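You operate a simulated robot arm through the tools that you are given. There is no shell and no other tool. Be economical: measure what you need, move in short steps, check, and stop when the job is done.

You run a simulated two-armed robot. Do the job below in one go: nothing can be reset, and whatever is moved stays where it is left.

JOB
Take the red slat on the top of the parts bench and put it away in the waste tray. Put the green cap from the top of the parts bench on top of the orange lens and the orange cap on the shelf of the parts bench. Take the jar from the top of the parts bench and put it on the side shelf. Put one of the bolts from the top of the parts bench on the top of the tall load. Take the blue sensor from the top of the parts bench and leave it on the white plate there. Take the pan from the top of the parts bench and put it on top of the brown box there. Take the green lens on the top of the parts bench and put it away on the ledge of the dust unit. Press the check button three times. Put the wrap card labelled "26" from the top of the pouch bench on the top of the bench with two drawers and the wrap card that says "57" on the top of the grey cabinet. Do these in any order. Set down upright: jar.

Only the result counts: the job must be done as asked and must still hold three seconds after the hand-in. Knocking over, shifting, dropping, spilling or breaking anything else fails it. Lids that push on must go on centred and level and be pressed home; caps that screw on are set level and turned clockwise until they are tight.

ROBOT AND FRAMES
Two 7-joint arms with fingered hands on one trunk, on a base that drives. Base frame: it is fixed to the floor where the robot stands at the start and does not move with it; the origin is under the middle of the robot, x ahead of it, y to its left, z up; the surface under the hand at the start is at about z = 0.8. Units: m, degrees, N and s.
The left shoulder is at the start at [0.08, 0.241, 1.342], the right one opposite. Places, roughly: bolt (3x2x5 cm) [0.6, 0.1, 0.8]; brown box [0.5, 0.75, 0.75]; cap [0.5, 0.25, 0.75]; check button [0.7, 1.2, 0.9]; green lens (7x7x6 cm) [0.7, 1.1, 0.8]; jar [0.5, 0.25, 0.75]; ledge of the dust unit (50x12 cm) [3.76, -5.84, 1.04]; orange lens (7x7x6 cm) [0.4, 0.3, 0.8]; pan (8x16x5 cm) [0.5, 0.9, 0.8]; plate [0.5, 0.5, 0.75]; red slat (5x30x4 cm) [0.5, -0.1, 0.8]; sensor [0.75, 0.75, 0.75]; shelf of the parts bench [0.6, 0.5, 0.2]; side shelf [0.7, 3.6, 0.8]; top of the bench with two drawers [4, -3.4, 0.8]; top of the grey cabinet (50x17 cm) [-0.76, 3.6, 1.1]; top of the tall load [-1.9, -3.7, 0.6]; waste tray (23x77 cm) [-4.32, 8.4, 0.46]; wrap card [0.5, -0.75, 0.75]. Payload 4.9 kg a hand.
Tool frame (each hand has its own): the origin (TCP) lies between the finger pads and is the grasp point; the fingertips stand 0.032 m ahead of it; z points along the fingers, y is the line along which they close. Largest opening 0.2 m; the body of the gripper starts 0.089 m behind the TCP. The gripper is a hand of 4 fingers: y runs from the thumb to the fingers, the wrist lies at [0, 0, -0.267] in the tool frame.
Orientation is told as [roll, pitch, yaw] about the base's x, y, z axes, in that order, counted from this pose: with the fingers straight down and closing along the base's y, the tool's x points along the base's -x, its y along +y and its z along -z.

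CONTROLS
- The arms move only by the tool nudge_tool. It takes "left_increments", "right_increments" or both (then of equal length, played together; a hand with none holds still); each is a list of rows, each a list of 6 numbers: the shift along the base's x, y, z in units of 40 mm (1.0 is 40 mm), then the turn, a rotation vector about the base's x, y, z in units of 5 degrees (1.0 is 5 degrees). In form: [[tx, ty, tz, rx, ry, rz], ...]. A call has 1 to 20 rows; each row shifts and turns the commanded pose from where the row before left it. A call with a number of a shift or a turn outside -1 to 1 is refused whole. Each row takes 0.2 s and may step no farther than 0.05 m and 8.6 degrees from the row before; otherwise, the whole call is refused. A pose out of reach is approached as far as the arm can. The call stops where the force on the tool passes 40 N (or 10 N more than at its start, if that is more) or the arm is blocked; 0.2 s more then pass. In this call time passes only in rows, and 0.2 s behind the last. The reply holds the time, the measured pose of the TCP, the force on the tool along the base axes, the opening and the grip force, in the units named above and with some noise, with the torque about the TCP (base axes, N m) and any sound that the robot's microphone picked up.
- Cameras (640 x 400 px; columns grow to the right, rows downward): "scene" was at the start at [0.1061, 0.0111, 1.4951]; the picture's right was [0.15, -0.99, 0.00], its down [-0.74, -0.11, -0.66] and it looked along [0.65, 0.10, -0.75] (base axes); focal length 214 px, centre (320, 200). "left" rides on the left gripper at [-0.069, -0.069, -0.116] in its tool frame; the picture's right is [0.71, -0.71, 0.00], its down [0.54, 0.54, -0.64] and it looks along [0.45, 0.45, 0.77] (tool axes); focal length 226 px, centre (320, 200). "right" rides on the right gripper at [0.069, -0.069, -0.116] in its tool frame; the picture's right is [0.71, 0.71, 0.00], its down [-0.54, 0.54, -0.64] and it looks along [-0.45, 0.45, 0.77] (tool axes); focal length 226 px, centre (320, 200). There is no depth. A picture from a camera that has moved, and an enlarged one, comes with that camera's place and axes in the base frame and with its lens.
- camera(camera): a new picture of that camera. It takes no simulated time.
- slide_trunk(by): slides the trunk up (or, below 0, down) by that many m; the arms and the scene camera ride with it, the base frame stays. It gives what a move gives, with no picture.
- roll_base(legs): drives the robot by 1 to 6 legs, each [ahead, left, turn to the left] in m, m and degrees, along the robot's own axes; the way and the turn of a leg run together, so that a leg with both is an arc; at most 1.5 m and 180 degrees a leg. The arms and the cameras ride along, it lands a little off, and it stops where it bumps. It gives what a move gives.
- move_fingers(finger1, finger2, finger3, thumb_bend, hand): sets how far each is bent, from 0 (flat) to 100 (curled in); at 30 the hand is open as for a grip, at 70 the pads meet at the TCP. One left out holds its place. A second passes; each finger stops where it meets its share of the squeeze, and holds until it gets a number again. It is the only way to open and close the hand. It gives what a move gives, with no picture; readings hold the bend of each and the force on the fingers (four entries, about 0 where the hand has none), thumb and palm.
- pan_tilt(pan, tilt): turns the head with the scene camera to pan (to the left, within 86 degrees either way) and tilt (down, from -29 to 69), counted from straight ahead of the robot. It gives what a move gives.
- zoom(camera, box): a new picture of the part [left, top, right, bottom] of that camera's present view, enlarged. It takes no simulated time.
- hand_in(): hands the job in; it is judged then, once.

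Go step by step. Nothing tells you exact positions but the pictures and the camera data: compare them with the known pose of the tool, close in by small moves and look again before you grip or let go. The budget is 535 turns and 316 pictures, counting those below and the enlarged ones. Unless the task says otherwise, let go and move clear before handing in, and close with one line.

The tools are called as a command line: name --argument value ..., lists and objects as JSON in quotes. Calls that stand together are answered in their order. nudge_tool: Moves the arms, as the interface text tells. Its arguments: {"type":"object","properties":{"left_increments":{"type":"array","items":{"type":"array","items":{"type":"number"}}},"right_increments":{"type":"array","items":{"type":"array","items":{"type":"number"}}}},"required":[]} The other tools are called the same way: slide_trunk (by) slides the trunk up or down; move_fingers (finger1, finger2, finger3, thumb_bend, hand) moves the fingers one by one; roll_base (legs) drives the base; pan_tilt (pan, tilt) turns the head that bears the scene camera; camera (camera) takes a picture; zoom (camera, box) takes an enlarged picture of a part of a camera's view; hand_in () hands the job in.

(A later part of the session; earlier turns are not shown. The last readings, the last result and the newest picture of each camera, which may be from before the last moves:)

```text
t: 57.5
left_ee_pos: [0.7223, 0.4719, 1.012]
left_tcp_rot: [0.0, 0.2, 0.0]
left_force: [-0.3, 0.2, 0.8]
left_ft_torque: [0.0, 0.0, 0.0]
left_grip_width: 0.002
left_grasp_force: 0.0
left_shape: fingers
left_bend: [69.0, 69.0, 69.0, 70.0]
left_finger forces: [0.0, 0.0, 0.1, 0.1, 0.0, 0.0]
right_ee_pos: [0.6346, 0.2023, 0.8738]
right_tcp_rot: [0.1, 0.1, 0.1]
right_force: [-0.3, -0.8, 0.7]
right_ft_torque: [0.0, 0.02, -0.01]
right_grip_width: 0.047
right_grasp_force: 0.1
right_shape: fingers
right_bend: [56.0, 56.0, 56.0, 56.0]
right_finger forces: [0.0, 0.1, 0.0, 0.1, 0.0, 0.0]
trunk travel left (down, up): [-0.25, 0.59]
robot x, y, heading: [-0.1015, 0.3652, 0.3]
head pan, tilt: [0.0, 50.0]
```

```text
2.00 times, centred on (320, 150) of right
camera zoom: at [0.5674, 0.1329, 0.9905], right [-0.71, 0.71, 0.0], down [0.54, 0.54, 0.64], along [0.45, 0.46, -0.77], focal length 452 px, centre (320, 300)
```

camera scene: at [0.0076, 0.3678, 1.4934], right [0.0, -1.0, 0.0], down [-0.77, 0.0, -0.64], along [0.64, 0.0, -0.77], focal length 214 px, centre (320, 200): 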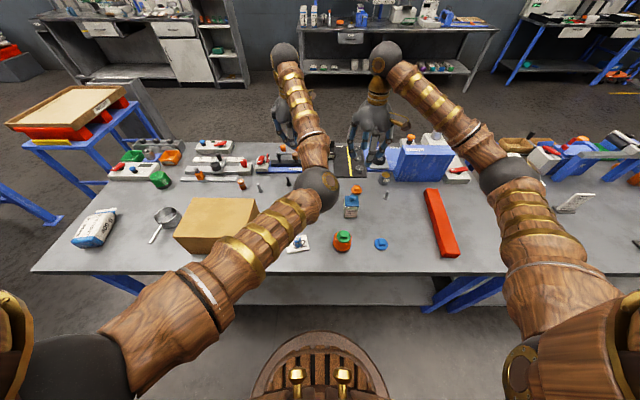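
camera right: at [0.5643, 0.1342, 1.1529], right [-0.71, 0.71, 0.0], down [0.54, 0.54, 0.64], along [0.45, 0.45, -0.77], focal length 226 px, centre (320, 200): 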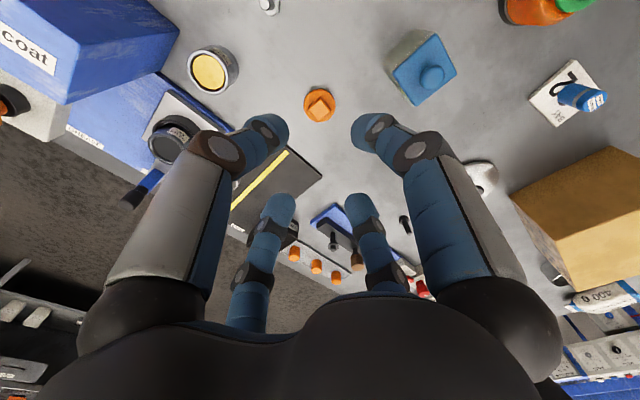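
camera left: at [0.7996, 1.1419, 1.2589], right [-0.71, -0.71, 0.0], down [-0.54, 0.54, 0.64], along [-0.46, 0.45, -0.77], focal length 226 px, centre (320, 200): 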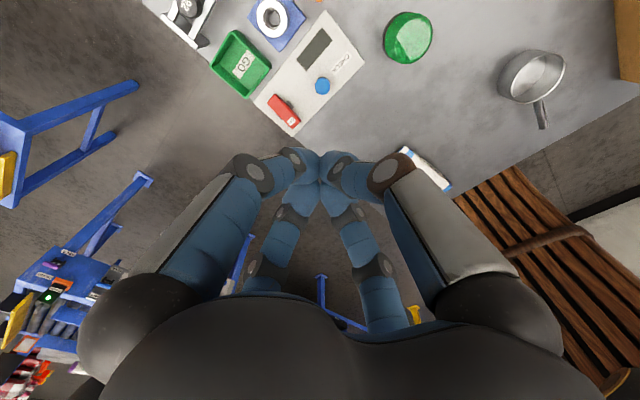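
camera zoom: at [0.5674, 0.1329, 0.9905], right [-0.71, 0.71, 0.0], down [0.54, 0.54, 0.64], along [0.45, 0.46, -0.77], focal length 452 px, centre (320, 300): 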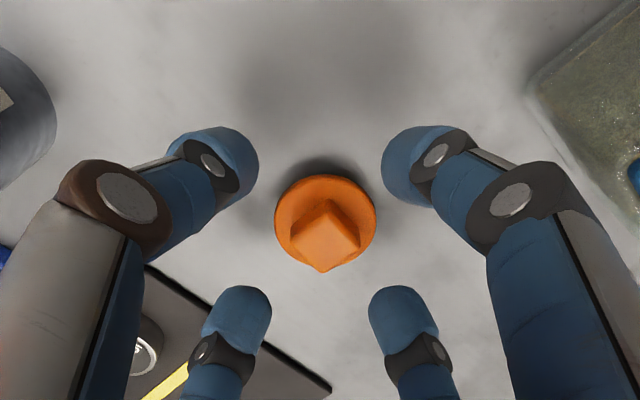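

nudge_tool --right_increments '[[0.07, 0.12, 0, 0, 0, 0], [0, 0, -0.58, 0, 0, 0]]'

move_fingers --hand "right" --finger1 70 --finger2 70 --finger3 70 --thumb_bend 70

nudge_tool --right_increments '[[0, 0, 0.2, 0, 0, 0], [0, 0, 0.5, 0, 0, 0], [0, 0, 1, 0, 0, 0], [0, 0, 1, 0, 0, 0], [0, 0, 1, 0, 0, 0], [0, 0, 1, 0, 0, 0], [0, 0, 1, 0, 0, 0]]'

zoom --camera "right" --box '[200, 50, 440, 250]'

```text
t: 58.1
left_ee_pos: [0.7218, 0.471, 1.0119]
left_tcp_rot: [0.0, 0.1, 0.1]
left_force: [-0.4, -0.3, -0.6]
left_ft_torque: [0.01, 0.03, 0.03]
left_grip_width: 0.0018
left_grasp_force: 0.0
left_shape: fingers
left_bend: [69.0, 69.0, 69.0, 70.0]
left_finger forces: [0.0, 0.0, 0.0, 0.0, 0.1, 0.0]
right_ee_pos: [0.6376, 0.2083, 0.8531]
right_tcp_rot: [-0.1, 0.0, 0.1]
right_force: [0.0, -0.7, 0.0]
right_ft_torque: [0.01, 0.01, 0.03]
right_grip_width: 0.0475
right_grasp_force: 0.0
right_shape: fingers
right_bend: [56.0, 56.0, 56.0, 56.0]
right_finger forces: [0.1, 0.1, 0.1, 0.0, 0.1, 0.0]
trunk travel left (down, up): [-0.25, 0.59]
robot x, y, heading: [-0.1013, 0.3657, 0.0]
head pan, tilt: [0.0, 50.0]
```

```text
t: 59.1
left_ee_pos: [0.7216, 0.472, 1.0114]
left_tcp_rot: [0.0, 0.1, 0.1]
left_force: [0.4, 0.3, -0.3]
left_ft_torque: [-0.03, -0.02, 0.01]
left_grip_width: 0.0022
left_grasp_force: 0.1
left_shape: fingers
left_bend: [69.0, 69.0, 69.0, 70.0]
left_finger forces: [0.0, 0.1, 0.0, 0.0, 0.0, 0.1]
right_ee_pos: [0.6373, 0.2081, 0.8523]
right_tcp_rot: [0.1, -0.1, 0.2]
right_force: [0.7, -0.2, 0.4]
right_ft_torque: [-0.02, 0.01, 0.01]
right_grip_width: 0.0115
right_grasp_force: 11.4
right_shape: fingers
right_bend: [67.0, 66.0, 66.0, 67.0]
right_finger forces: [5.1, 6.0, 5.1, 0.0, 6.9, 0.1]
trunk travel left (down, up): [-0.25, 0.59]
robot x, y, heading: [-0.0966, 0.3661, 0.2]
head pan, tilt: [0.0, 50.0]
```

```text
t: 60.7
left_ee_pos: [0.7202, 0.4726, 1.0122]
left_tcp_rot: [0.0, 0.0, 0.1]
left_force: [0.4, -0.2, 0.4]
left_ft_torque: [0.0, -0.04, -0.01]
left_grip_width: 0.0019
left_grasp_force: 0.0
left_shape: fingers
left_bend: [69.0, 69.0, 69.0, 70.0]
left_finger forces: [0.0, 0.0, 0.1, 0.0, 0.0, 0.0]
right_ee_pos: [0.6331, 0.2088, 1.0834]
right_tcp_rot: [-0.1, 0.0, 0.1]
right_force: [-0.1, 0.2, 0.7]
right_ft_torque: [-0.02, -0.02, 0.0]
right_grip_width: 0.0114
right_grasp_force: 10.9
right_shape: fingers
right_bend: [67.0, 66.0, 66.0, 67.0]
right_finger forces: [5.0, 6.1, 5.3, 0.0, 6.8, 0.0]
trunk travel left (down, up): [-0.25, 0.59]
robot x, y, heading: [-0.1011, 0.3686, 0.4]
head pan, tilt: [0.0, 50.0]
```

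```text
2.00 times, centred on (320, 150) of right
camera zoom: at [0.5658, 0.1394, 1.1995], right [-0.71, 0.71, 0.0], down [0.54, 0.54, 0.64], along [0.45, 0.46, -0.77], focal length 452 px, centre (320, 300)
```

zoom: 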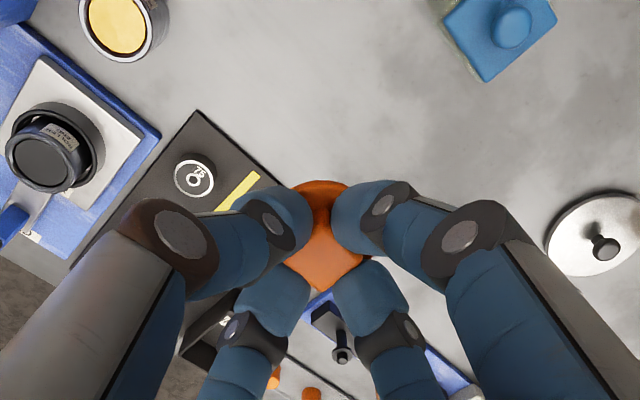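

Orange cap held cleanly. Before backing off I check what is behind the robot.

pan_tilt --pan 86 --tilt 25

camera --camera "scene"

pan_tilt --pan -86 --tilt 25

camera --camera "scene"

camera --camera "left"

```text
t: 62.3
left_ee_pos: [0.7219, 0.4723, 1.0123]
left_tcp_rot: [0.0, 0.1, 0.1]
left_force: [0.9, 0.0, -0.3]
left_ft_torque: [-0.04, -0.03, 0.01]
left_grip_width: 0.0017
left_grasp_force: 0.1
left_shape: fingers
left_bend: [69.0, 69.0, 69.0, 70.0]
left_finger forces: [0.0, 0.0, 0.0, 0.1, 0.0, 0.0]
right_ee_pos: [0.6343, 0.2077, 1.0822]
right_tcp_rot: [0.0, 0.1, 0.1]
right_force: [0.5, 0.0, -0.8]
right_ft_torque: [-0.01, 0.04, 0.04]
right_grip_width: 0.0117
right_grasp_force: 11.2
right_shape: fingers
right_bend: [67.0, 66.0, 66.0, 67.0]
right_finger forces: [5.0, 6.0, 5.3, 0.0, 6.7, 0.0]
trunk travel left (down, up): [-0.25, 0.59]
robot x, y, heading: [-0.0994, 0.3681, 0.3]
head pan, tilt: [85.9, 25.0]
```

```text
262 pictures are left
camera scene: at [-0.0644, 0.458, 1.5309], right [1.0, -0.07, 0.0], down [-0.03, -0.42, -0.91], along [0.06, 0.9, -0.42], focal length 214 px, centre (320, 200)
```

scene: 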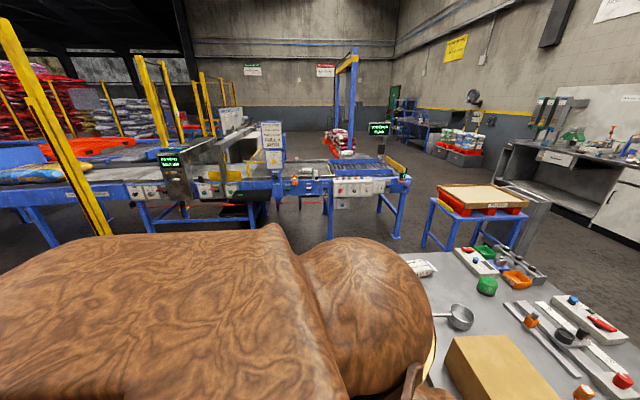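

```text
t: 64.9
left_ee_pos: [0.7207, 0.4712, 1.0125]
left_tcp_rot: [0.0, 0.0, 0.1]
left_force: [-0.3, 0.0, -0.5]
left_ft_torque: [-0.01, -0.01, -0.02]
left_grip_width: 0.0019
left_grasp_force: 0.1
left_shape: fingers
left_bend: [69.0, 69.0, 69.0, 70.0]
left_finger forces: [0.1, 0.0, 0.1, 0.0, 0.0, 0.0]
right_ee_pos: [0.6344, 0.2081, 1.0822]
right_tcp_rot: [0.0, 0.0, 0.1]
right_force: [0.1, 1.1, -0.5]
right_ft_torque: [0.0, 0.0, 0.0]
right_grip_width: 0.0114
right_grasp_force: 11.2
right_shape: fingers
right_bend: [67.0, 66.0, 66.0, 67.0]
right_finger forces: [5.0, 6.0, 5.4, 0.1, 6.8, 0.1]
trunk travel left (down, up): [-0.25, 0.59]
robot x, y, heading: [-0.1019, 0.3686, 0.1]
head pan, tilt: [-85.9, 25.0]
```

```text
261 pictures are left
camera scene: at [-0.0639, 0.2742, 1.5309], right [-1.0, -0.07, 0.0], down [-0.03, 0.42, -0.91], along [0.07, -0.9, -0.42], focal length 214 px, centre (320, 200)
```

scene: 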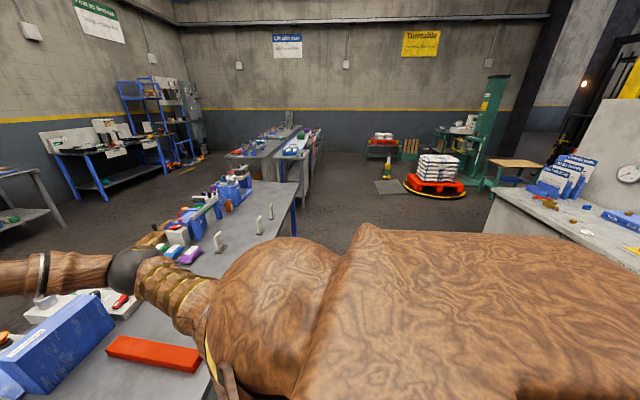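

```text
260 pictures are left
camera left: at [0.7892, 0.4028, 1.1283], right [-0.71, -0.71, 0.0], down [-0.54, 0.54, 0.64], along [-0.46, 0.45, -0.77], focal length 226 px, centre (320, 200)
```

left: 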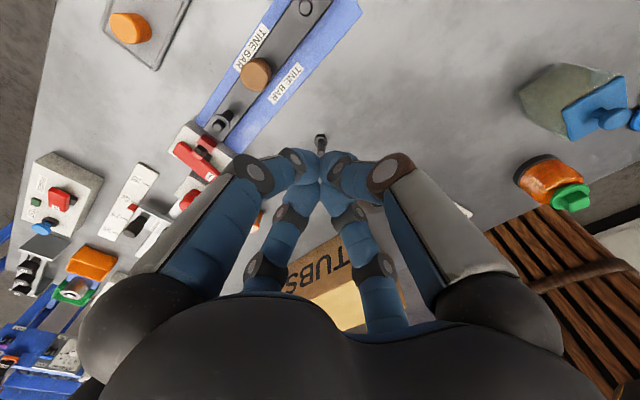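

Space behind is limited (counter at x≈-1), so I back off 0.35 m after retracting both hands, then lower the trunk.

nudge_tool --left_increments '[[-0.6, 0, 0.8, 0, 0, 0], [-0.6, 0, 0.8, 0, 0, 0], [-0.6, 0, 0.8, 0, 0, 0], [-0.6, 0, 0.8, 0, 0, 0], [-0.6, 0.5, 0.8, 0, 0, 0], [-0.6, 0.5, 0.8, 0, 0, 0], [-0.6, 0.5, 0.8, 0, 0, 0], [-0.6, 0.5, 0.8, 0, 0, 0], [0, 0.5, 0, 0, 0, 0]]' --right_increments '[[-0.9, -0.3, 0, 0, 0, 0], [-0.9, -0.3, 0, 0, 0, 0], [-0.9, -0.3, 0, 0, 0, 0], [-0.9, -0.3, 0, 0, 0, 0], [-0.9, -0.3, 0, 0, 0, 0], [0, 0, 0, 0, 0, 0], [0, 0, 0, 0, 0, 0], [0, 0, 0, 0, 0, 0], [0, 0, 0, 0, 0, 0]]'

roll_base --legs '[[-0.4, 0.25, 0]]'

pan_tilt --pan 0 --tilt 50

camera --camera "scene"

```text
t: 66.9
left_ee_pos: [0.5301, 0.5726, 1.2669]
left_tcp_rot: [-0.1, 0.1, 0.2]
left_force: [-0.3, -1.7, -0.7]
left_ft_torque: [-0.04, 0.01, -0.04]
left_grip_width: 0.002
left_grasp_force: 0.1
left_shape: fingers
left_bend: [69.0, 69.0, 69.0, 70.0]
left_finger forces: [0.0, 0.0, 0.0, 0.0, 0.0, 0.1]
right_ee_pos: [0.4568, 0.1491, 1.0799]
right_tcp_rot: [0.0, 0.1, 0.1]
right_force: [1.0, -0.2, -0.1]
right_ft_torque: [-0.03, 0.05, 0.03]
right_grip_width: 0.0115
right_grasp_force: 11.7
right_shape: fingers
right_bend: [67.0, 66.0, 66.0, 67.0]
right_finger forces: [5.0, 6.0, 5.4, 0.0, 6.8, 0.1]
trunk travel left (down, up): [-0.25, 0.59]
robot x, y, heading: [-0.0976, 0.3663, 0.5]
head pan, tilt: [-85.9, 25.0]
```

```text
t: 69.7
left_ee_pos: [0.1324, 0.8191, 1.2677]
left_tcp_rot: [0.0, -0.1, 0.0]
left_force: [0.3, -0.6, 0.4]
left_ft_torque: [-0.01, 0.02, 0.02]
left_grip_width: 0.0022
left_grasp_force: 0.0
left_shape: fingers
left_bend: [69.0, 69.0, 69.0, 70.0]
left_finger forces: [0.1, 0.1, 0.1, 0.1, 0.1, 0.1]
right_ee_pos: [0.0587, 0.3953, 1.0804]
right_tcp_rot: [0.1, 0.0, 0.1]
right_force: [-0.3, -0.5, -1.0]
right_ft_torque: [-0.01, 0.0, 0.03]
right_grip_width: 0.0116
right_grasp_force: 12.1
right_shape: fingers
right_bend: [67.0, 66.0, 66.0, 67.0]
right_finger forces: [4.9, 6.0, 5.3, 0.1, 6.9, 0.0]
trunk travel left (down, up): [-0.25, 0.59]
robot x, y, heading: [-0.4967, 0.6159, -0.0]
head pan, tilt: [-85.9, 25.0]
```

```text
t: 71.3
left_ee_pos: [0.132, 0.8186, 1.2675]
left_tcp_rot: [-0.1, 0.0, 0.0]
left_force: [0.7, -0.2, -0.6]
left_ft_torque: [-0.01, 0.03, -0.01]
left_grip_width: 0.002
left_grasp_force: 0.1
left_shape: fingers
left_bend: [69.0, 69.0, 69.0, 70.0]
left_finger forces: [0.1, 0.0, 0.0, 0.1, 0.0, 0.0]
right_ee_pos: [0.0589, 0.3966, 1.0799]
right_tcp_rot: [0.1, 0.1, 0.0]
right_force: [0.0, -0.3, -1.0]
right_ft_torque: [-0.04, -0.03, -0.02]
right_grip_width: 0.0115
right_grasp_force: 11.5
right_shape: fingers
right_bend: [67.0, 66.0, 66.0, 67.0]
right_finger forces: [4.9, 6.1, 5.3, 0.0, 6.9, 0.1]
trunk travel left (down, up): [-0.25, 0.59]
robot x, y, heading: [-0.4953, 0.617, -0.1]
head pan, tilt: [0.0, 50.0]
```

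```text
259 pictures are left
camera scene: at [-0.3905, 0.6156, 1.4934], right [0.0, -1.0, 0.0], down [-0.77, 0.0, -0.64], along [0.64, 0.0, -0.77], focal length 214 px, centre (320, 200)
```

scene: 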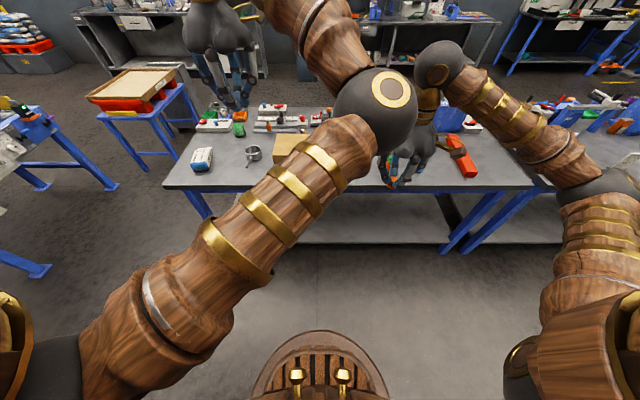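

slide_trunk --by -0.25

nudge_tool --right_increments '[[0.1, 0, -0.9, 0, 0, 0], [0.1, 0, -0.9, 0, 0, 0], [0.2, 0, -0.9, 0, -1, 0], [0.2, 0, -0.9, 0, -1, 0], [0.2, 0, -0.9, 0, -1, 0], [0.2, 0, -0.9, 0, -1, 0], [0.2, 0, -0.9, 0, -1, 0], [0.2, 0, -0.9, 0, -1, 0], [0.2, 0, -0.9, 0, -1, 0], [0.2, 0, -0.9, 0, -1, 0], [0.2, 0, -0.9, 0, -1, 0], [0.2, 0, -0.5, 0, -1, 0]]'

camera --camera "right"

camera --camera "scene"

```text
t: 73.9
left_ee_pos: [0.1326, 0.8194, 1.0173]
left_tcp_rot: [0.1, 0.0, 0.0]
left_force: [0.4, 0.4, 0.8]
left_ft_torque: [0.01, 0.02, -0.03]
left_grip_width: 0.0023
left_grasp_force: 0.0
left_shape: fingers
left_bend: [69.0, 69.0, 69.0, 70.0]
left_finger forces: [0.1, 0.0, 0.0, 0.2, 0.0, 0.0]
right_ee_pos: [0.0592, 0.3966, 0.8313]
right_tcp_rot: [0.0, 0.0, 0.0]
right_force: [-0.4, -0.4, -0.1]
right_ft_torque: [0.01, 0.03, 0.01]
right_grip_width: 0.0115
right_grasp_force: 11.9
right_shape: fingers
right_bend: [67.0, 66.0, 66.0, 67.0]
right_finger forces: [4.9, 5.9, 5.3, 0.1, 6.8, 0.0]
trunk travel left (down, up): [0.0, 0.84]
robot x, y, heading: [-0.4966, 0.6189, -0.0]
head pan, tilt: [0.0, 50.0]
```

```text
t: 76.5
left_ee_pos: [0.1331, 0.82, 1.0179]
left_tcp_rot: [0.0, 0.0, 0.1]
left_force: [-0.1, -0.5, 0.1]
left_ft_torque: [-0.02, 0.02, -0.01]
left_grip_width: 0.0017
left_grasp_force: 0.0
left_shape: fingers
left_bend: [69.0, 69.0, 69.0, 70.0]
left_finger forces: [0.0, 0.0, 0.0, 0.0, 0.0, 0.0]
right_ee_pos: [0.1482, 0.3966, 0.4139]
right_tcp_rot: [0.2, -50.1, 0.1]
right_force: [-0.4, 0.3, -0.6]
right_ft_torque: [-0.01, -0.03, 0.01]
right_grip_width: 0.0112
right_grasp_force: 11.4
right_shape: fingers
right_bend: [67.0, 66.0, 66.0, 67.0]
right_finger forces: [4.9, 6.0, 5.2, 0.0, 6.7, 0.0]
trunk travel left (down, up): [0.0, 0.84]
robot x, y, heading: [-0.4964, 0.6193, -0.3]
head pan, tilt: [0.0, 50.0]
```

```text
258 pictures are left
camera right: at [0.015, 0.3259, 0.4363], right [-0.45, 0.71, -0.54], down [-0.15, 0.54, 0.83], along [0.88, 0.46, -0.14], focal length 226 px, centre (320, 200)
```

right: 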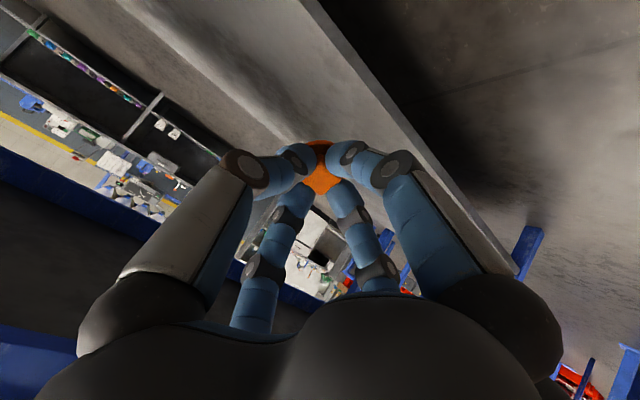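

```text
257 pictures are left
camera scene: at [-0.3905, 0.6156, 1.2435], right [0.0, -1.0, 0.0], down [-0.77, 0.0, -0.64], along [0.64, 0.0, -0.77], focal length 214 px, centre (320, 200)
```

scene: 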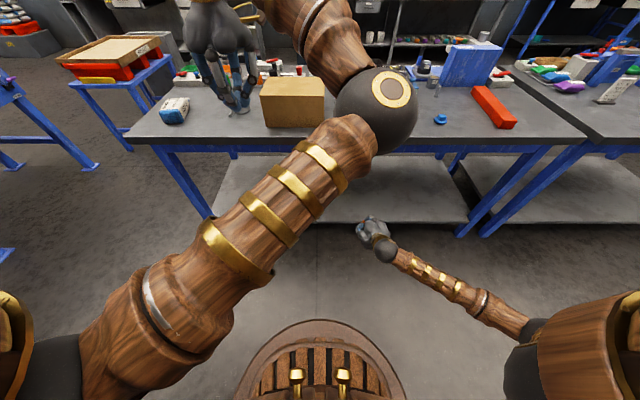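

The shelf is empty, front edge at x≈0.31, z≈0.20. I reduce the tilt a little and roll forward so the hand goes in over the shelf.

nudge_tool --right_increments '[[0, 0, -0.3, 0, 0.8, 0], [0, 0, -0.3, 0, 0.8, 0], [0, 0, -0.3, 0, 0.8, 0]]'

roll_base --legs '[[0.28, 0, 0]]'

camera --camera "right"

camera --camera "scene"

```text
t: 77.3
left_ee_pos: [0.1321, 0.8181, 1.0164]
left_tcp_rot: [0.0, 0.0, 0.0]
left_force: [0.6, 0.2, 0.0]
left_ft_torque: [-0.01, 0.03, 0.01]
left_grip_width: 0.0018
left_grasp_force: 0.1
left_shape: fingers
left_bend: [69.0, 69.0, 69.0, 70.0]
left_finger forces: [0.0, 0.0, 0.0, 0.1, 0.0, 0.0]
right_ee_pos: [0.1467, 0.395, 0.3775]
right_tcp_rot: [-0.1, -38.0, 0.1]
right_force: [0.8, 0.0, -0.5]
right_ft_torque: [0.02, 0.0, -0.01]
right_grip_width: 0.0113
right_grasp_force: 11.2
right_shape: fingers
right_bend: [67.0, 66.0, 66.0, 67.0]
right_finger forces: [5.0, 5.9, 5.3, 0.0, 6.7, 0.1]
trunk travel left (down, up): [0.0, 0.84]
robot x, y, heading: [-0.4944, 0.6162, 0.0]
head pan, tilt: [0.0, 50.0]
```

```text
t: 79.3
left_ee_pos: [0.4223, 0.8128, 1.0172]
left_tcp_rot: [0.0, 0.1, -0.4]
left_force: [-0.3, 0.5, 0.5]
left_ft_torque: [-0.03, 0.02, -0.03]
left_grip_width: 0.0019
left_grasp_force: 0.0
left_shape: fingers
left_bend: [69.0, 69.0, 69.0, 70.0]
left_finger forces: [0.0, 0.1, 0.0, 0.0, 0.1, 0.0]
right_ee_pos: [0.4317, 0.3896, 0.377]
right_tcp_rot: [0.0, -37.9, -0.5]
right_force: [0.1, 0.3, -0.3]
right_ft_torque: [0.02, 0.02, 0.01]
right_grip_width: 0.0115
right_grasp_force: 11.2
right_shape: fingers
right_bend: [67.0, 66.0, 66.0, 67.0]
right_finger forces: [5.0, 5.8, 5.2, 0.0, 6.6, 0.0]
trunk travel left (down, up): [0.0, 0.84]
robot x, y, heading: [-0.2102, 0.6191, -0.4]
head pan, tilt: [0.0, 50.0]
```

```text
256 pictures are left
camera right: at [0.3066, 0.3215, 0.4272], right [-0.55, 0.71, -0.43], down [0.04, 0.54, 0.84], along [0.83, 0.45, -0.32], focal length 226 px, centre (320, 200)
```

right: 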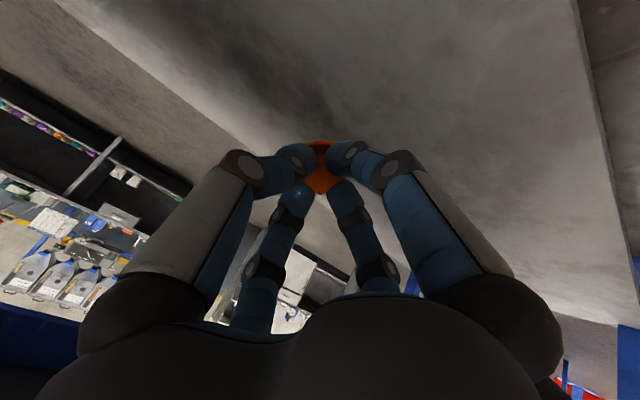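

```text
255 pictures are left
camera scene: at [-0.1024, 0.6139, 1.2433], right [-0.01, -1.0, 0.0], down [-0.77, 0.01, -0.64], along [0.64, 0.0, -0.77], focal length 214 px, centre (320, 200)
```

scene: 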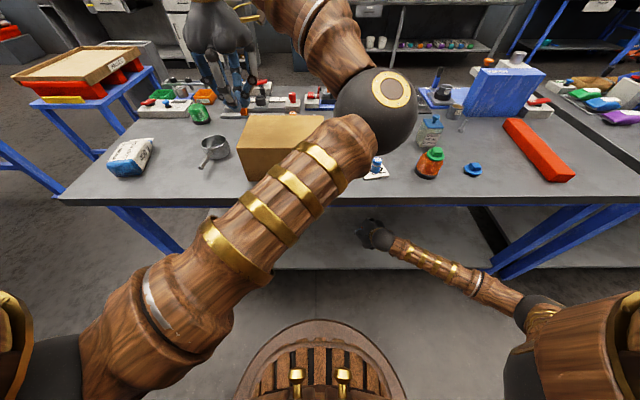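

nudge_tool --right_increments '[[0, 0, -0.8, 0, 0, 0], [0, 0, -0.8, 0, 0, 0], [0, 0, -0.5, 0, 0, 0], [0, 0, -0.3, 0, 0, 0], [0, 0, -0.2, 0, 0, 0]]'

camera --camera "right"

```text
t: 80.5
left_ee_pos: [0.422, 0.8131, 1.0182]
left_tcp_rot: [0.0, 0.0, -0.5]
left_force: [-0.1, -0.2, 0.9]
left_ft_torque: [-0.01, 0.03, -0.01]
left_grip_width: 0.0019
left_grasp_force: 0.0
left_shape: fingers
left_bend: [69.0, 69.0, 69.0, 70.0]
left_finger forces: [0.1, 0.0, 0.1, 0.0, 0.0, 0.0]
right_ee_pos: [0.4314, 0.3896, 0.275]
right_tcp_rot: [0.0, -38.1, -0.4]
right_force: [0.0, -0.5, -1.5]
right_ft_torque: [-0.02, 0.01, 0.0]
right_grip_width: 0.0113
right_grasp_force: 11.9
right_shape: fingers
right_bend: [67.0, 66.0, 66.0, 67.0]
right_finger forces: [4.9, 5.9, 5.3, 0.1, 6.6, 0.0]
trunk travel left (down, up): [0.0, 0.84]
robot x, y, heading: [-0.2108, 0.618, -0.3]
head pan, tilt: [0.0, 50.0]
```

```text
254 pictures are left
camera right: at [0.3069, 0.3207, 0.3238], right [-0.55, 0.71, -0.44], down [0.04, 0.54, 0.84], along [0.83, 0.45, -0.32], focal length 226 px, centre (320, 200)
```

right: 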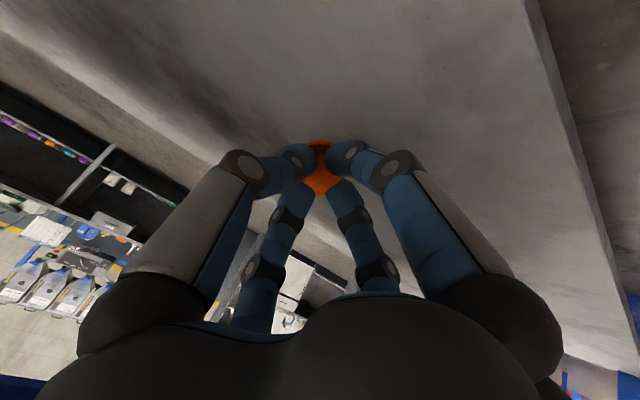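

nudge_tool --right_increments '[[0, 0, -0.2, 0, 0, 0], [0, 0, -0.15, 0, 0, 0]]'

nudge_tool --right_increments '[[0, 0, -0.15, 0, 0, 0]]'

```text
t: 81.1
left_ee_pos: [0.4207, 0.813, 1.0165]
left_tcp_rot: [0.0, 0.0, -0.4]
left_force: [-0.3, 0.2, 0.3]
left_ft_torque: [0.0, 0.0, 0.01]
left_grip_width: 0.0016
left_grasp_force: 0.1
left_shape: fingers
left_bend: [69.0, 69.0, 69.0, 70.0]
left_finger forces: [0.0, 0.0, 0.0, 0.0, 0.0, 0.1]
right_ee_pos: [0.4317, 0.3897, 0.2609]
right_tcp_rot: [0.0, -37.9, -0.6]
right_force: [0.6, -0.5, -0.4]
right_ft_torque: [0.03, 0.04, -0.04]
right_grip_width: 0.0112
right_grasp_force: 11.4
right_shape: fingers
right_bend: [67.0, 66.0, 66.0, 67.0]
right_finger forces: [5.0, 5.9, 5.3, 0.0, 6.6, 0.1]
trunk travel left (down, up): [0.0, 0.84]
robot x, y, heading: [-0.2096, 0.6164, -0.4]
head pan, tilt: [0.0, 50.0]
```

```text
t: 81.5
left_ee_pos: [0.4218, 0.8132, 1.0169]
left_tcp_rot: [0.0, 0.0, -0.5]
left_force: [0.1, -0.2, -0.4]
left_ft_torque: [-0.01, 0.02, 0.0]
left_grip_width: 0.002
left_grasp_force: 0.0
left_shape: fingers
left_bend: [69.0, 69.0, 69.0, 70.0]
left_finger forces: [0.0, 0.0, 0.1, 0.1, 0.0, 0.0]
right_ee_pos: [0.4317, 0.3882, 0.2539]
right_tcp_rot: [0.0, -38.0, -0.4]
right_force: [0.1, -1.0, -0.4]
right_ft_torque: [0.02, 0.01, 0.0]
right_grip_width: 0.0113
right_grasp_force: 11.3
right_shape: fingers
right_bend: [67.0, 66.0, 66.0, 67.0]
right_finger forces: [5.0, 5.9, 5.4, 0.0, 6.6, 0.1]
trunk travel left (down, up): [0.0, 0.84]
robot x, y, heading: [-0.206, 0.6145, -0.2]
head pan, tilt: [0.0, 50.0]
```

nudge_tool --right_increments '[[0, 0, -0.15, 0, 0, 0]]'

nudge_tool --right_increments '[[0, 0, -0.15, 0, 0, 0]]'

nudge_tool --right_increments '[[0, 0, -0.15, 0, 0, 0]]'

zoom --camera "scene" --box '[330, 190, 490, 290]'

```text
t: 81.9
left_ee_pos: [0.4215, 0.8127, 1.0174]
left_tcp_rot: [-0.1, 0.0, -0.5]
left_force: [0.4, -0.2, -0.6]
left_ft_torque: [0.01, 0.0, 0.0]
left_grip_width: 0.002
left_grasp_force: 0.1
left_shape: fingers
left_bend: [69.0, 69.0, 69.0, 70.0]
left_finger forces: [0.0, 0.1, 0.0, 0.0, 0.1, 0.0]
right_ee_pos: [0.4329, 0.3889, 0.2491]
right_tcp_rot: [0.0, -38.0, -0.5]
right_force: [-0.1, -0.4, 0.1]
right_ft_torque: [-0.03, 0.02, -0.02]
right_grip_width: 0.0111
right_grasp_force: 11.3
right_shape: fingers
right_bend: [67.0, 66.0, 66.0, 67.0]
right_finger forces: [5.0, 5.9, 5.3, 0.0, 6.5, 0.0]
trunk travel left (down, up): [0.0, 0.84]
robot x, y, heading: [-0.2106, 0.615, -0.5]
head pan, tilt: [0.0, 50.0]
```

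```text
t: 82.3
left_ee_pos: [0.4213, 0.8131, 1.0177]
left_tcp_rot: [0.0, 0.0, -0.3]
left_force: [0.0, 0.1, 0.6]
left_ft_torque: [0.0, -0.04, -0.01]
left_grip_width: 0.0017
left_grasp_force: 0.0
left_shape: fingers
left_bend: [69.0, 69.0, 69.0, 70.0]
left_finger forces: [0.1, 0.1, 0.1, 0.0, 0.0, 0.1]
right_ee_pos: [0.4313, 0.3902, 0.2416]
right_tcp_rot: [0.1, -37.9, -0.6]
right_force: [-0.1, -0.4, -1.2]
right_ft_torque: [0.0, -0.03, 0.0]
right_grip_width: 0.0112
right_grasp_force: 11.5
right_shape: fingers
right_bend: [67.0, 66.0, 66.0, 67.0]
right_finger forces: [5.0, 6.0, 5.3, 0.0, 6.6, 0.0]
trunk travel left (down, up): [0.0, 0.84]
robot x, y, heading: [-0.2075, 0.6116, -0.2]
head pan, tilt: [0.0, 50.0]
```

```text
t: 82.7
left_ee_pos: [0.4212, 0.8139, 1.0176]
left_tcp_rot: [-0.1, 0.0, -0.5]
left_force: [0.6, -0.2, 0.3]
left_ft_torque: [0.04, -0.03, 0.0]
left_grip_width: 0.0018
left_grasp_force: 0.1
left_shape: fingers
left_bend: [69.0, 69.0, 69.0, 70.0]
left_finger forces: [0.0, 0.0, 0.1, 0.0, 0.0, 0.0]
right_ee_pos: [0.4332, 0.39, 0.235]
right_tcp_rot: [0.1, -38.1, -0.5]
right_force: [0.1, 0.2, -0.6]
right_ft_torque: [-0.01, 0.0, 0.0]
right_grip_width: 0.0113
right_grasp_force: 11.7
right_shape: fingers
right_bend: [67.0, 66.0, 66.0, 67.0]
right_finger forces: [5.0, 5.9, 5.3, 0.1, 6.5, 0.0]
trunk travel left (down, up): [0.0, 0.84]
robot x, y, heading: [-0.2092, 0.6158, -0.4]
head pan, tilt: [0.0, 50.0]
```

```text
4.00 times, centred on (410, 240) of scene
camera zoom: at [-0.1032, 0.6139, 1.2434], right [-0.01, -1.0, 0.0], down [-0.77, 0.01, -0.64], along [0.64, 0.0, -0.77], focal length 858 px, centre (-40, 40)
```

zoom: 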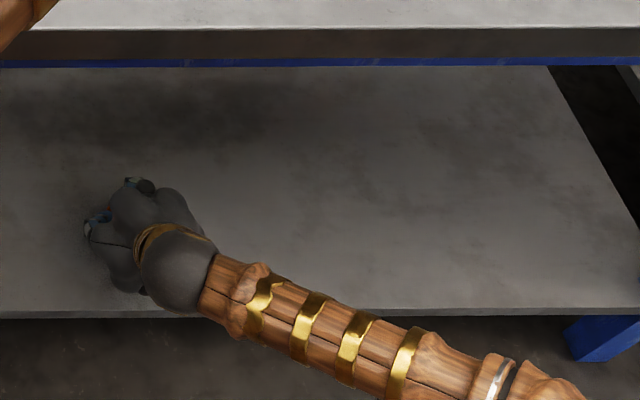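

nudge_tool --right_increments '[[0, 0, -0.15, 0, 0, 0]]'

nudge_tool --right_increments '[[0, 0, -0.15, 0, 0, 0]]'

nudge_tool --right_increments '[[0, 0, -0.15, 0, 0, 0]]'

```text
t: 83.1
left_ee_pos: [0.42, 0.8135, 1.0192]
left_tcp_rot: [0.0, -0.1, -0.4]
left_force: [0.0, -0.2, 0.8]
left_ft_torque: [-0.01, 0.0, 0.0]
left_grip_width: 0.002
left_grasp_force: 0.1
left_shape: fingers
left_bend: [69.0, 69.0, 69.0, 70.0]
left_finger forces: [0.1, 0.0, 0.0, 0.0, 0.0, 0.0]
right_ee_pos: [0.4324, 0.3898, 0.2332]
right_tcp_rot: [0.0, -38.2, -0.5]
right_force: [-0.2, 0.2, 17.5]
right_ft_torque: [0.02, -0.31, 0.07]
right_grip_width: 0.0098
right_grasp_force: 15.0
right_shape: fingers
right_bend: [67.0, 66.0, 66.0, 67.0]
right_finger forces: [5.5, 7.4, 9.0, 0.0, 7.9, 0.1]
trunk travel left (down, up): [0.0, 0.84]
robot x, y, heading: [-0.2096, 0.6135, -0.5]
head pan, tilt: [0.0, 50.0]
```

```text
t: 83.5
left_ee_pos: [0.4201, 0.8133, 1.0201]
left_tcp_rot: [0.0, 0.0, -0.4]
left_force: [0.4, 0.0, -0.1]
left_ft_torque: [-0.01, -0.02, -0.02]
left_grip_width: 0.0019
left_grasp_force: 0.1
left_shape: fingers
left_bend: [69.0, 69.0, 69.0, 70.0]
left_finger forces: [0.1, 0.0, 0.1, 0.0, 0.0, 0.1]
right_ee_pos: [0.4317, 0.3898, 0.2284]
right_tcp_rot: [-0.2, -38.3, -0.3]
right_force: [-0.6, -0.1, 34.8]
right_ft_torque: [-0.06, -0.56, 0.04]
right_grip_width: 0.0067
right_grasp_force: 26.6
right_shape: fingers
right_bend: [70.0, 66.0, 63.0, 67.0]
right_finger forces: [0.3, 25.6, 10.1, 0.0, 17.7, 0.0]
trunk travel left (down, up): [0.0, 0.84]
robot x, y, heading: [-0.2088, 0.6193, -0.5]
head pan, tilt: [0.0, 50.0]
```

```text
t: 83.9
left_ee_pos: [0.4193, 0.8131, 1.0183]
left_tcp_rot: [0.1, 0.0, -0.5]
left_force: [-0.1, -0.3, 0.2]
left_ft_torque: [-0.02, 0.06, 0.02]
left_grip_width: 0.002
left_grasp_force: 0.0
left_shape: fingers
left_bend: [69.0, 69.0, 69.0, 70.0]
left_finger forces: [0.0, 0.1, 0.1, 0.0, 0.1, 0.0]
right_ee_pos: [0.4354, 0.3887, 0.2262]
right_tcp_rot: [0.1, -38.7, -0.4]
right_force: [-3.1, 0.8, 33.0]
right_ft_torque: [0.02, -0.36, 0.01]
right_grip_width: 0.0058
right_grasp_force: 33.1
right_shape: fingers
right_bend: [71.0, 66.0, 63.0, 67.0]
right_finger forces: [1.9, 32.3, 9.6, 0.0, 23.1, 0.1]
trunk travel left (down, up): [0.0, 0.84]
robot x, y, heading: [-0.2081, 0.6143, -0.3]
head pan, tilt: [0.0, 50.0]
stopped in row 1 (right hand): the force on the tool passed its limit at 47 N (the readings are from after the stop); the commanded pose is now the measured one
```

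Contact with the shelf; ease off and open.

nudge_tool --right_increments '[[0, 0, 0.15, 0, 0, 0]]'

move_fingers --hand "right" --finger1 55 --finger2 55 --finger3 55 --thumb_bend 55

zoom --camera "right" --box '[200, 50, 440, 250]'

```text
t: 84.3
left_ee_pos: [0.4208, 0.8136, 1.0174]
left_tcp_rot: [0.0, 0.0, -0.4]
left_force: [-0.8, 0.6, -0.5]
left_ft_torque: [-0.01, -0.03, 0.04]
left_grip_width: 0.0019
left_grasp_force: 0.0
left_shape: fingers
left_bend: [69.0, 69.0, 69.0, 70.0]
left_finger forces: [0.1, 0.0, 0.1, 0.0, 0.0, 0.0]
right_ee_pos: [0.4337, 0.389, 0.2279]
right_tcp_rot: [0.0, -38.4, -0.4]
right_force: [2.6, 2.9, 12.6]
right_ft_torque: [0.14, -0.31, 0.07]
right_grip_width: 0.006
right_grasp_force: 17.6
right_shape: fingers
right_bend: [70.0, 66.0, 63.0, 67.0]
right_finger forces: [0.2, 20.1, 8.3, 0.1, 7.5, 0.0]
trunk travel left (down, up): [0.0, 0.84]
robot x, y, heading: [-0.2089, 0.6137, -0.4]
head pan, tilt: [0.0, 50.0]
```

```text
t: 85.3
left_ee_pos: [0.4204, 0.8134, 1.0182]
left_tcp_rot: [0.0, 0.0, -0.3]
left_force: [0.4, -0.3, 0.6]
left_ft_torque: [0.0, -0.01, 0.02]
left_grip_width: 0.002
left_grasp_force: 0.1
left_shape: fingers
left_bend: [69.0, 69.0, 69.0, 70.0]
left_finger forces: [0.0, 0.0, 0.1, 0.1, 0.0, 0.0]
right_ee_pos: [0.4348, 0.3891, 0.2279]
right_tcp_rot: [0.0, -38.3, -0.4]
right_force: [0.9, -0.8, 7.1]
right_ft_torque: [0.05, -0.02, 0.0]
right_grip_width: 0.0363
right_grasp_force: 3.6
right_shape: fingers
right_bend: [64.0, 55.0, 55.0, 55.0]
right_finger forces: [7.4, 0.1, 0.1, 0.0, 0.0, 0.1]
trunk travel left (down, up): [0.0, 0.84]
robot x, y, heading: [-0.2105, 0.6114, -0.4]
head pan, tilt: [0.0, 50.0]
```

```text
2.00 times, centred on (320, 150) of right
camera zoom: at [0.3083, 0.3204, 0.277], right [-0.55, 0.71, -0.44], down [0.03, 0.54, 0.84], along [0.83, 0.45, -0.32], focal length 452 px, centre (320, 300)
```

zoom: 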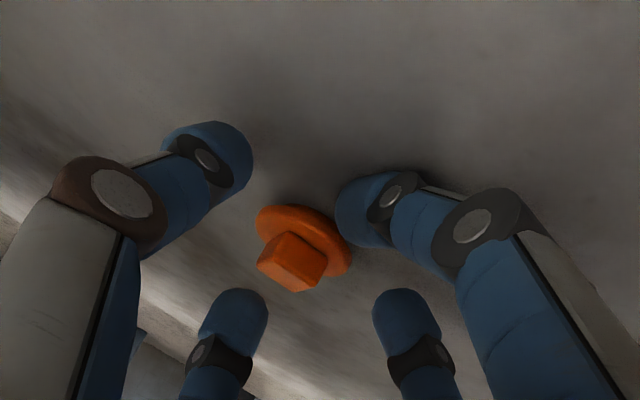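

The orange cap lies flat on the shelf. Withdraw along the tool axis, then back the base out.

nudge_tool --right_increments '[[-0.35, 0, 0.5, 0, 0, 0], [-0.6, 0, 0.75, 0, 0, 0], [-0.6, 0, 0.75, 0, 0, 0], [-0.6, 0, 0.75, 0, 0, 0]]'

camera --camera "right"

roll_base --legs '[[-0.28, 0, 0]]'

```text
t: 86.3
left_ee_pos: [0.4206, 0.8131, 1.0172]
left_tcp_rot: [0.0, 0.0, -0.4]
left_force: [0.2, -0.4, 0.0]
left_ft_torque: [0.01, -0.02, 0.02]
left_grip_width: 0.0017
left_grasp_force: 0.0
left_shape: fingers
left_bend: [69.0, 69.0, 69.0, 70.0]
left_finger forces: [0.1, 0.0, 0.0, 0.0, 0.0, 0.1]
right_ee_pos: [0.3468, 0.3888, 0.3397]
right_tcp_rot: [0.0, -38.3, -0.5]
right_force: [-0.3, -0.5, 0.4]
right_ft_torque: [-0.01, 0.01, 0.0]
right_grip_width: 0.0507
right_grasp_force: 0.1
right_shape: fingers
right_bend: [55.0, 55.0, 55.0, 55.0]
right_finger forces: [0.0, 0.1, 0.1, 0.0, 0.1, 0.0]
trunk travel left (down, up): [0.0, 0.84]
robot x, y, heading: [-0.2089, 0.6158, -0.3]
head pan, tilt: [0.0, 50.0]
```

```text
251 pictures are left
camera right: at [0.2214, 0.3216, 0.3875], right [-0.55, 0.71, -0.44], down [0.03, 0.54, 0.84], along [0.83, 0.45, -0.32], focal length 226 px, centre (320, 200)
```

right: 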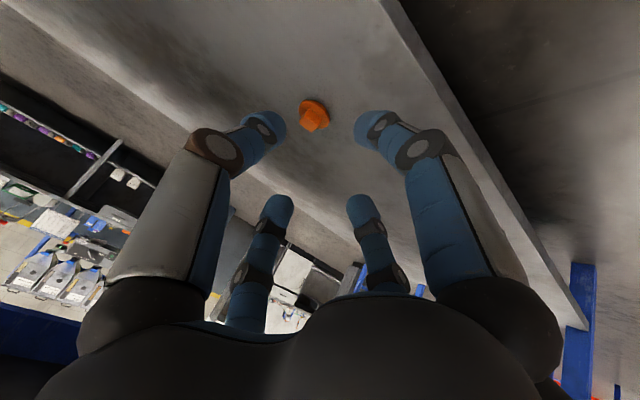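

```text
t: 88.3
left_ee_pos: [0.14, 0.8173, 1.0169]
left_tcp_rot: [-0.1, 0.0, -0.2]
left_force: [-0.4, -0.7, 0.0]
left_ft_torque: [-0.01, -0.02, 0.02]
left_grip_width: 0.0018
left_grasp_force: 0.0
left_shape: fingers
left_bend: [69.0, 69.0, 69.0, 70.0]
left_finger forces: [0.1, 0.0, 0.0, 0.0, 0.0, 0.0]
right_ee_pos: [0.0684, 0.3941, 0.3388]
right_tcp_rot: [0.0, -38.3, -0.1]
right_force: [-0.9, -0.3, -0.2]
right_ft_torque: [-0.02, 0.02, -0.05]
right_grip_width: 0.0505
right_grasp_force: 0.1
right_shape: fingers
right_bend: [55.0, 55.0, 55.0, 55.0]
right_finger forces: [0.0, 0.1, 0.0, 0.1, 0.1, 0.1]
trunk travel left (down, up): [0.0, 0.84]
robot x, y, heading: [-0.4862, 0.6149, 0.1]
head pan, tilt: [0.0, 50.0]
```

Now I restore the trunk and right hand, and go for the pan with the left hand.

slide_trunk --by 0.25

nudge_tool --right_increments '[[0, 0, 0.9, 0, 0, 0], [0, 0, 0.9, 0, 0, 0], [0, 0, 0.9, 0, 0.96, 0], [0, 0, 0.9, 0, 0.96, 0], [0, 0, 0.9, 0, 0.96, 0], [0, 0, 0.9, 0, 0.96, 0], [0, 0, 0.9, 0, 0.96, 0], [0, 0, 0.9, 0, 0.96, 0], [0, 0, 0.9, 0, 0.96, 0], [0, 0, 0.9, 0, 0.96, 0], [0, -0.8, 0.9, 0, 0, 0], [0, -0.8, 0.9, 0, 0, 0], [0, -0.8, 0.9, 0, 0, 0], [0, -0.8, 0.9, 0, 0, 0]]'

nudge_tool --left_increments '[[0, 0, 0, 0, 0, 1], [0, 0, 0, 0, 0, 1], [0, 0, 0, 0, 0, 1], [0, 0, 0, 0, 0, 1], [0, 0, 0, 0, 0, 1], [0, 0, 0, 0, 0, 1], [0, 0, 0, 0, 0, 1], [0, 0, 0, 0, 0, 1], [0, 0, 0, 0, 0, 1]]'

move_fingers --hand "left" --finger1 40 --finger2 40 --finger3 40 --thumb_bend 40

roll_base --legs '[[0.36, 0.25, 0]]'

camera --camera "left"

camera --camera "scene"

```text
t: 90.8
left_ee_pos: [0.1412, 0.8169, 1.2673]
left_tcp_rot: [0.0, 0.0, -0.1]
left_force: [1.0, -0.3, -0.6]
left_ft_torque: [0.0, -0.01, 0.01]
left_grip_width: 0.0018
left_grasp_force: 0.1
left_shape: fingers
left_bend: [69.0, 69.0, 69.0, 70.0]
left_finger forces: [0.1, 0.0, 0.0, 0.1, 0.0, 0.0]
right_ee_pos: [0.0696, 0.3946, 0.5872]
right_tcp_rot: [0.1, -38.3, -0.2]
right_force: [0.7, 0.4, -0.4]
right_ft_torque: [0.04, -0.04, -0.01]
right_grip_width: 0.0507
right_grasp_force: 0.0
right_shape: fingers
right_bend: [55.0, 55.0, 55.0, 55.0]
right_finger forces: [0.1, 0.0, 0.1, 0.1, 0.0, 0.1]
trunk travel left (down, up): [-0.25, 0.59]
robot x, y, heading: [-0.489, 0.6184, -0.2]
head pan, tilt: [0.0, 50.0]
```

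```text
t: 93.8
left_ee_pos: [0.1397, 0.8171, 1.2677]
left_tcp_rot: [-0.1, 0.0, 0.0]
left_force: [-0.2, -0.6, 0.1]
left_ft_torque: [0.01, -0.03, -0.01]
left_grip_width: 0.0018
left_grasp_force: 0.1
left_shape: fingers
left_bend: [69.0, 69.0, 69.0, 70.0]
left_finger forces: [0.0, 0.0, 0.0, 0.0, 0.0, 0.1]
right_ee_pos: [0.0686, 0.263, 1.0963]
right_tcp_rot: [0.0, 0.1, 0.0]
right_force: [0.2, -0.7, 0.8]
right_ft_torque: [0.02, 0.0, 0.02]
right_grip_width: 0.0508
right_grasp_force: 0.0
right_shape: fingers
right_bend: [55.0, 55.0, 55.0, 55.0]
right_finger forces: [0.1, 0.0, 0.0, 0.0, 0.0, 0.0]
trunk travel left (down, up): [-0.25, 0.59]
robot x, y, heading: [-0.4891, 0.6151, -0.2]
head pan, tilt: [0.0, 50.0]
```

```text
t: 95.8
left_ee_pos: [0.1408, 0.8186, 1.2675]
left_tcp_rot: [0.0, -0.1, 44.8]
left_force: [0.0, -1.0, 0.9]
left_ft_torque: [0.0, 0.0, 0.0]
left_grip_width: 0.0016
left_grasp_force: 0.0
left_shape: fingers
left_bend: [69.0, 69.0, 69.0, 70.0]
left_finger forces: [0.0, 0.0, 0.0, 0.0, 0.0, 0.0]
right_ee_pos: [0.0718, 0.2639, 1.0959]
right_tcp_rot: [-0.1, 0.1, -0.1]
right_force: [0.4, -0.9, 0.6]
right_ft_torque: [0.01, 0.01, 0.03]
right_grip_width: 0.0509
right_grasp_force: 0.0
right_shape: fingers
right_bend: [55.0, 55.0, 55.0, 55.0]
right_finger forces: [0.0, 0.0, 0.0, 0.0, 0.1, 0.0]
trunk travel left (down, up): [-0.25, 0.59]
robot x, y, heading: [-0.4881, 0.6184, -0.1]
head pan, tilt: [0.0, 50.0]
```

```text
t: 96.8
left_ee_pos: [0.1411, 0.8176, 1.2671]
left_tcp_rot: [0.0, 0.0, 44.8]
left_force: [-0.2, 0.0, 0.5]
left_ft_torque: [0.03, 0.02, 0.0]
left_grip_width: 0.1053
left_grasp_force: 0.0
left_shape: fingers
left_bend: [40.0, 40.0, 40.0, 40.0]
left_finger forces: [0.0, 0.0, 0.0, 0.0, 0.1, 0.0]
right_ee_pos: [0.0713, 0.2644, 1.094]
right_tcp_rot: [-0.1, 0.1, -0.1]
right_force: [1.1, -0.3, 0.5]
right_ft_torque: [-0.01, -0.02, 0.04]
right_grip_width: 0.0507
right_grasp_force: 0.0
right_shape: fingers
right_bend: [55.0, 55.0, 55.0, 55.0]
right_finger forces: [0.0, 0.0, 0.1, 0.0, 0.0, 0.0]
trunk travel left (down, up): [-0.25, 0.59]
robot x, y, heading: [-0.4876, 0.617, 0.1]
head pan, tilt: [0.0, 50.0]
```

```text
t: 99.5
left_ee_pos: [0.5002, 1.0707, 1.2672]
left_tcp_rot: [0.0, -0.1, 44.9]
left_force: [-0.6, -1.0, -0.6]
left_ft_torque: [0.0, -0.01, -0.03]
left_grip_width: 0.1051
left_grasp_force: 0.1
left_shape: fingers
left_bend: [40.0, 40.0, 40.0, 40.0]
left_finger forces: [0.0, 0.0, 0.0, 0.0, 0.0, 0.0]
right_ee_pos: [0.4309, 0.5185, 1.0938]
right_tcp_rot: [-0.1, 0.1, 0.0]
right_force: [-0.2, -0.7, 0.1]
right_ft_torque: [-0.01, 0.01, 0.04]
right_grip_width: 0.0505
right_grasp_force: 0.1
right_shape: fingers
right_bend: [55.0, 55.0, 55.0, 55.0]
right_finger forces: [0.0, 0.0, 0.0, 0.0, 0.1, 0.1]
trunk travel left (down, up): [-0.25, 0.59]
robot x, y, heading: [-0.1277, 0.8674, 0.1]
head pan, tilt: [0.0, 50.0]
```

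```text
250 pictures are left
camera left: at [0.5957, 1.0707, 1.3831], right [0.0, -1.0, 0.0], down [-0.77, 0.0, 0.64], along [-0.64, 0.0, -0.77], focal length 226 px, centre (320, 200)
```

left: 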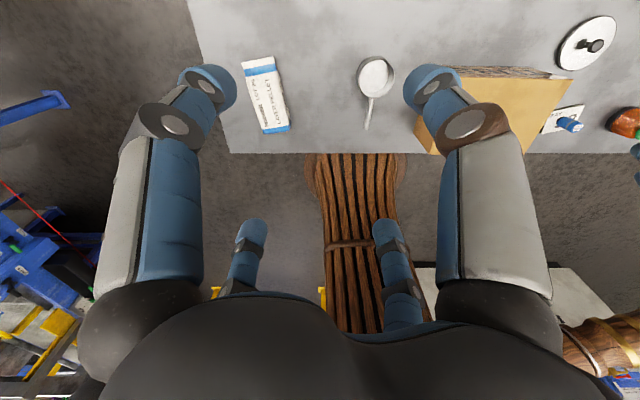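

```text
249 pictures are left
camera scene: at [-0.0236, 0.8681, 1.4935], right [0.0, -1.0, 0.0], down [-0.77, 0.0, -0.64], along [0.64, 0.0, -0.77], focal length 214 px, centre (320, 200)
```

scene: 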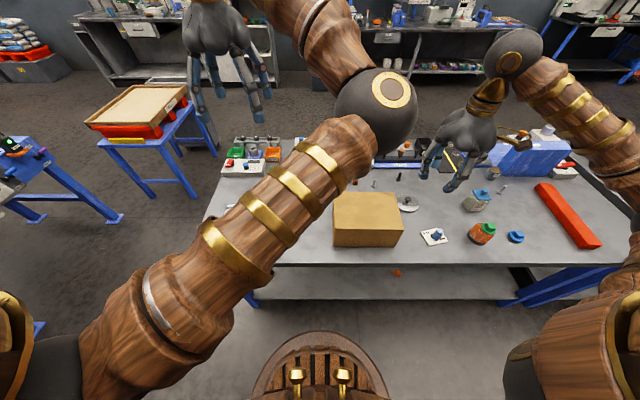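

nudge_tool --left_increments '[[-0.1, -1, -0.5, 0, 0, 0], [-0.1, -1, -0.5, 0, 0, 0], [-0.1, -1, -0.5, 0, 0, 0], [0, 0, -1, 0, 0, 0], [0, 0, -1, 0, 0, 0], [0, 0, -1, 0, 0, 0], [0, 0, -1, 0, 0, 0], [0, 0, -1, 0, 0, 0], [0, 0, -0.9, 0, 0, 0]]' --right_increments '[[0.3, -0.9, 0, 0, 0, 0], [0.3, -0.9, 0, 0, 0, 0], [0.3, -0.9, 0, 0, 0, 0], [0.3, -0.9, 0, 0, 0, 0], [0.3, -0.9, 0, 0, 0, 0], [0.3, -0.9, 0, 0, 0, 0], [0, -0.5, 0, 0, 0, 0], [0, 0, 0, 0, 0, 0], [0, 0, 0, 0, 0, 0]]'

camera --camera "left"

```text
t: 101.5
left_ee_pos: [0.4894, 0.9513, 0.9709]
left_tcp_rot: [0.0, 0.0, 44.9]
left_force: [0.2, 0.3, 0.3]
left_ft_torque: [-0.02, 0.01, 0.0]
left_grip_width: 0.1052
left_grasp_force: 0.1
left_shape: fingers
left_bend: [40.0, 40.0, 40.0, 40.0]
left_finger forces: [0.0, 0.1, 0.0, 0.1, 0.0, 0.0]
right_ee_pos: [0.501, 0.2811, 1.0932]
right_tcp_rot: [0.0, 0.1, 0.1]
right_force: [-0.4, -0.5, -0.3]
right_ft_torque: [0.0, 0.07, 0.05]
right_grip_width: 0.0509
right_grasp_force: 0.0
right_shape: fingers
right_bend: [55.0, 55.0, 55.0, 55.0]
right_finger forces: [0.1, 0.0, 0.0, 0.0, 0.0, 0.0]
trunk travel left (down, up): [-0.25, 0.59]
robot x, y, heading: [-0.1274, 0.8688, -0.2]
head pan, tilt: [0.0, 50.0]
```

```text
248 pictures are left
camera left: at [0.584, 0.9515, 1.0873], right [0.0, -1.0, 0.0], down [-0.77, 0.0, 0.64], along [-0.64, 0.0, -0.77], focal length 226 px, centre (320, 200)
```

left: 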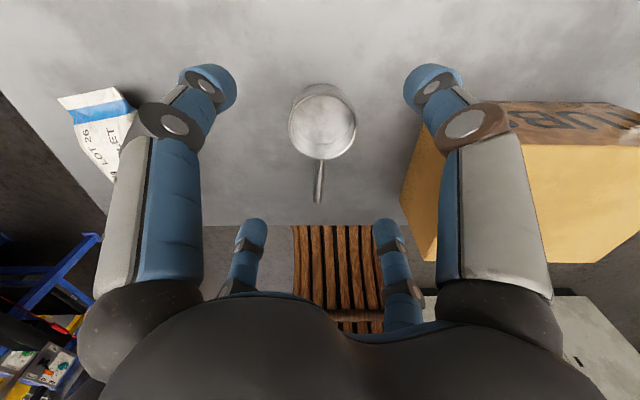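

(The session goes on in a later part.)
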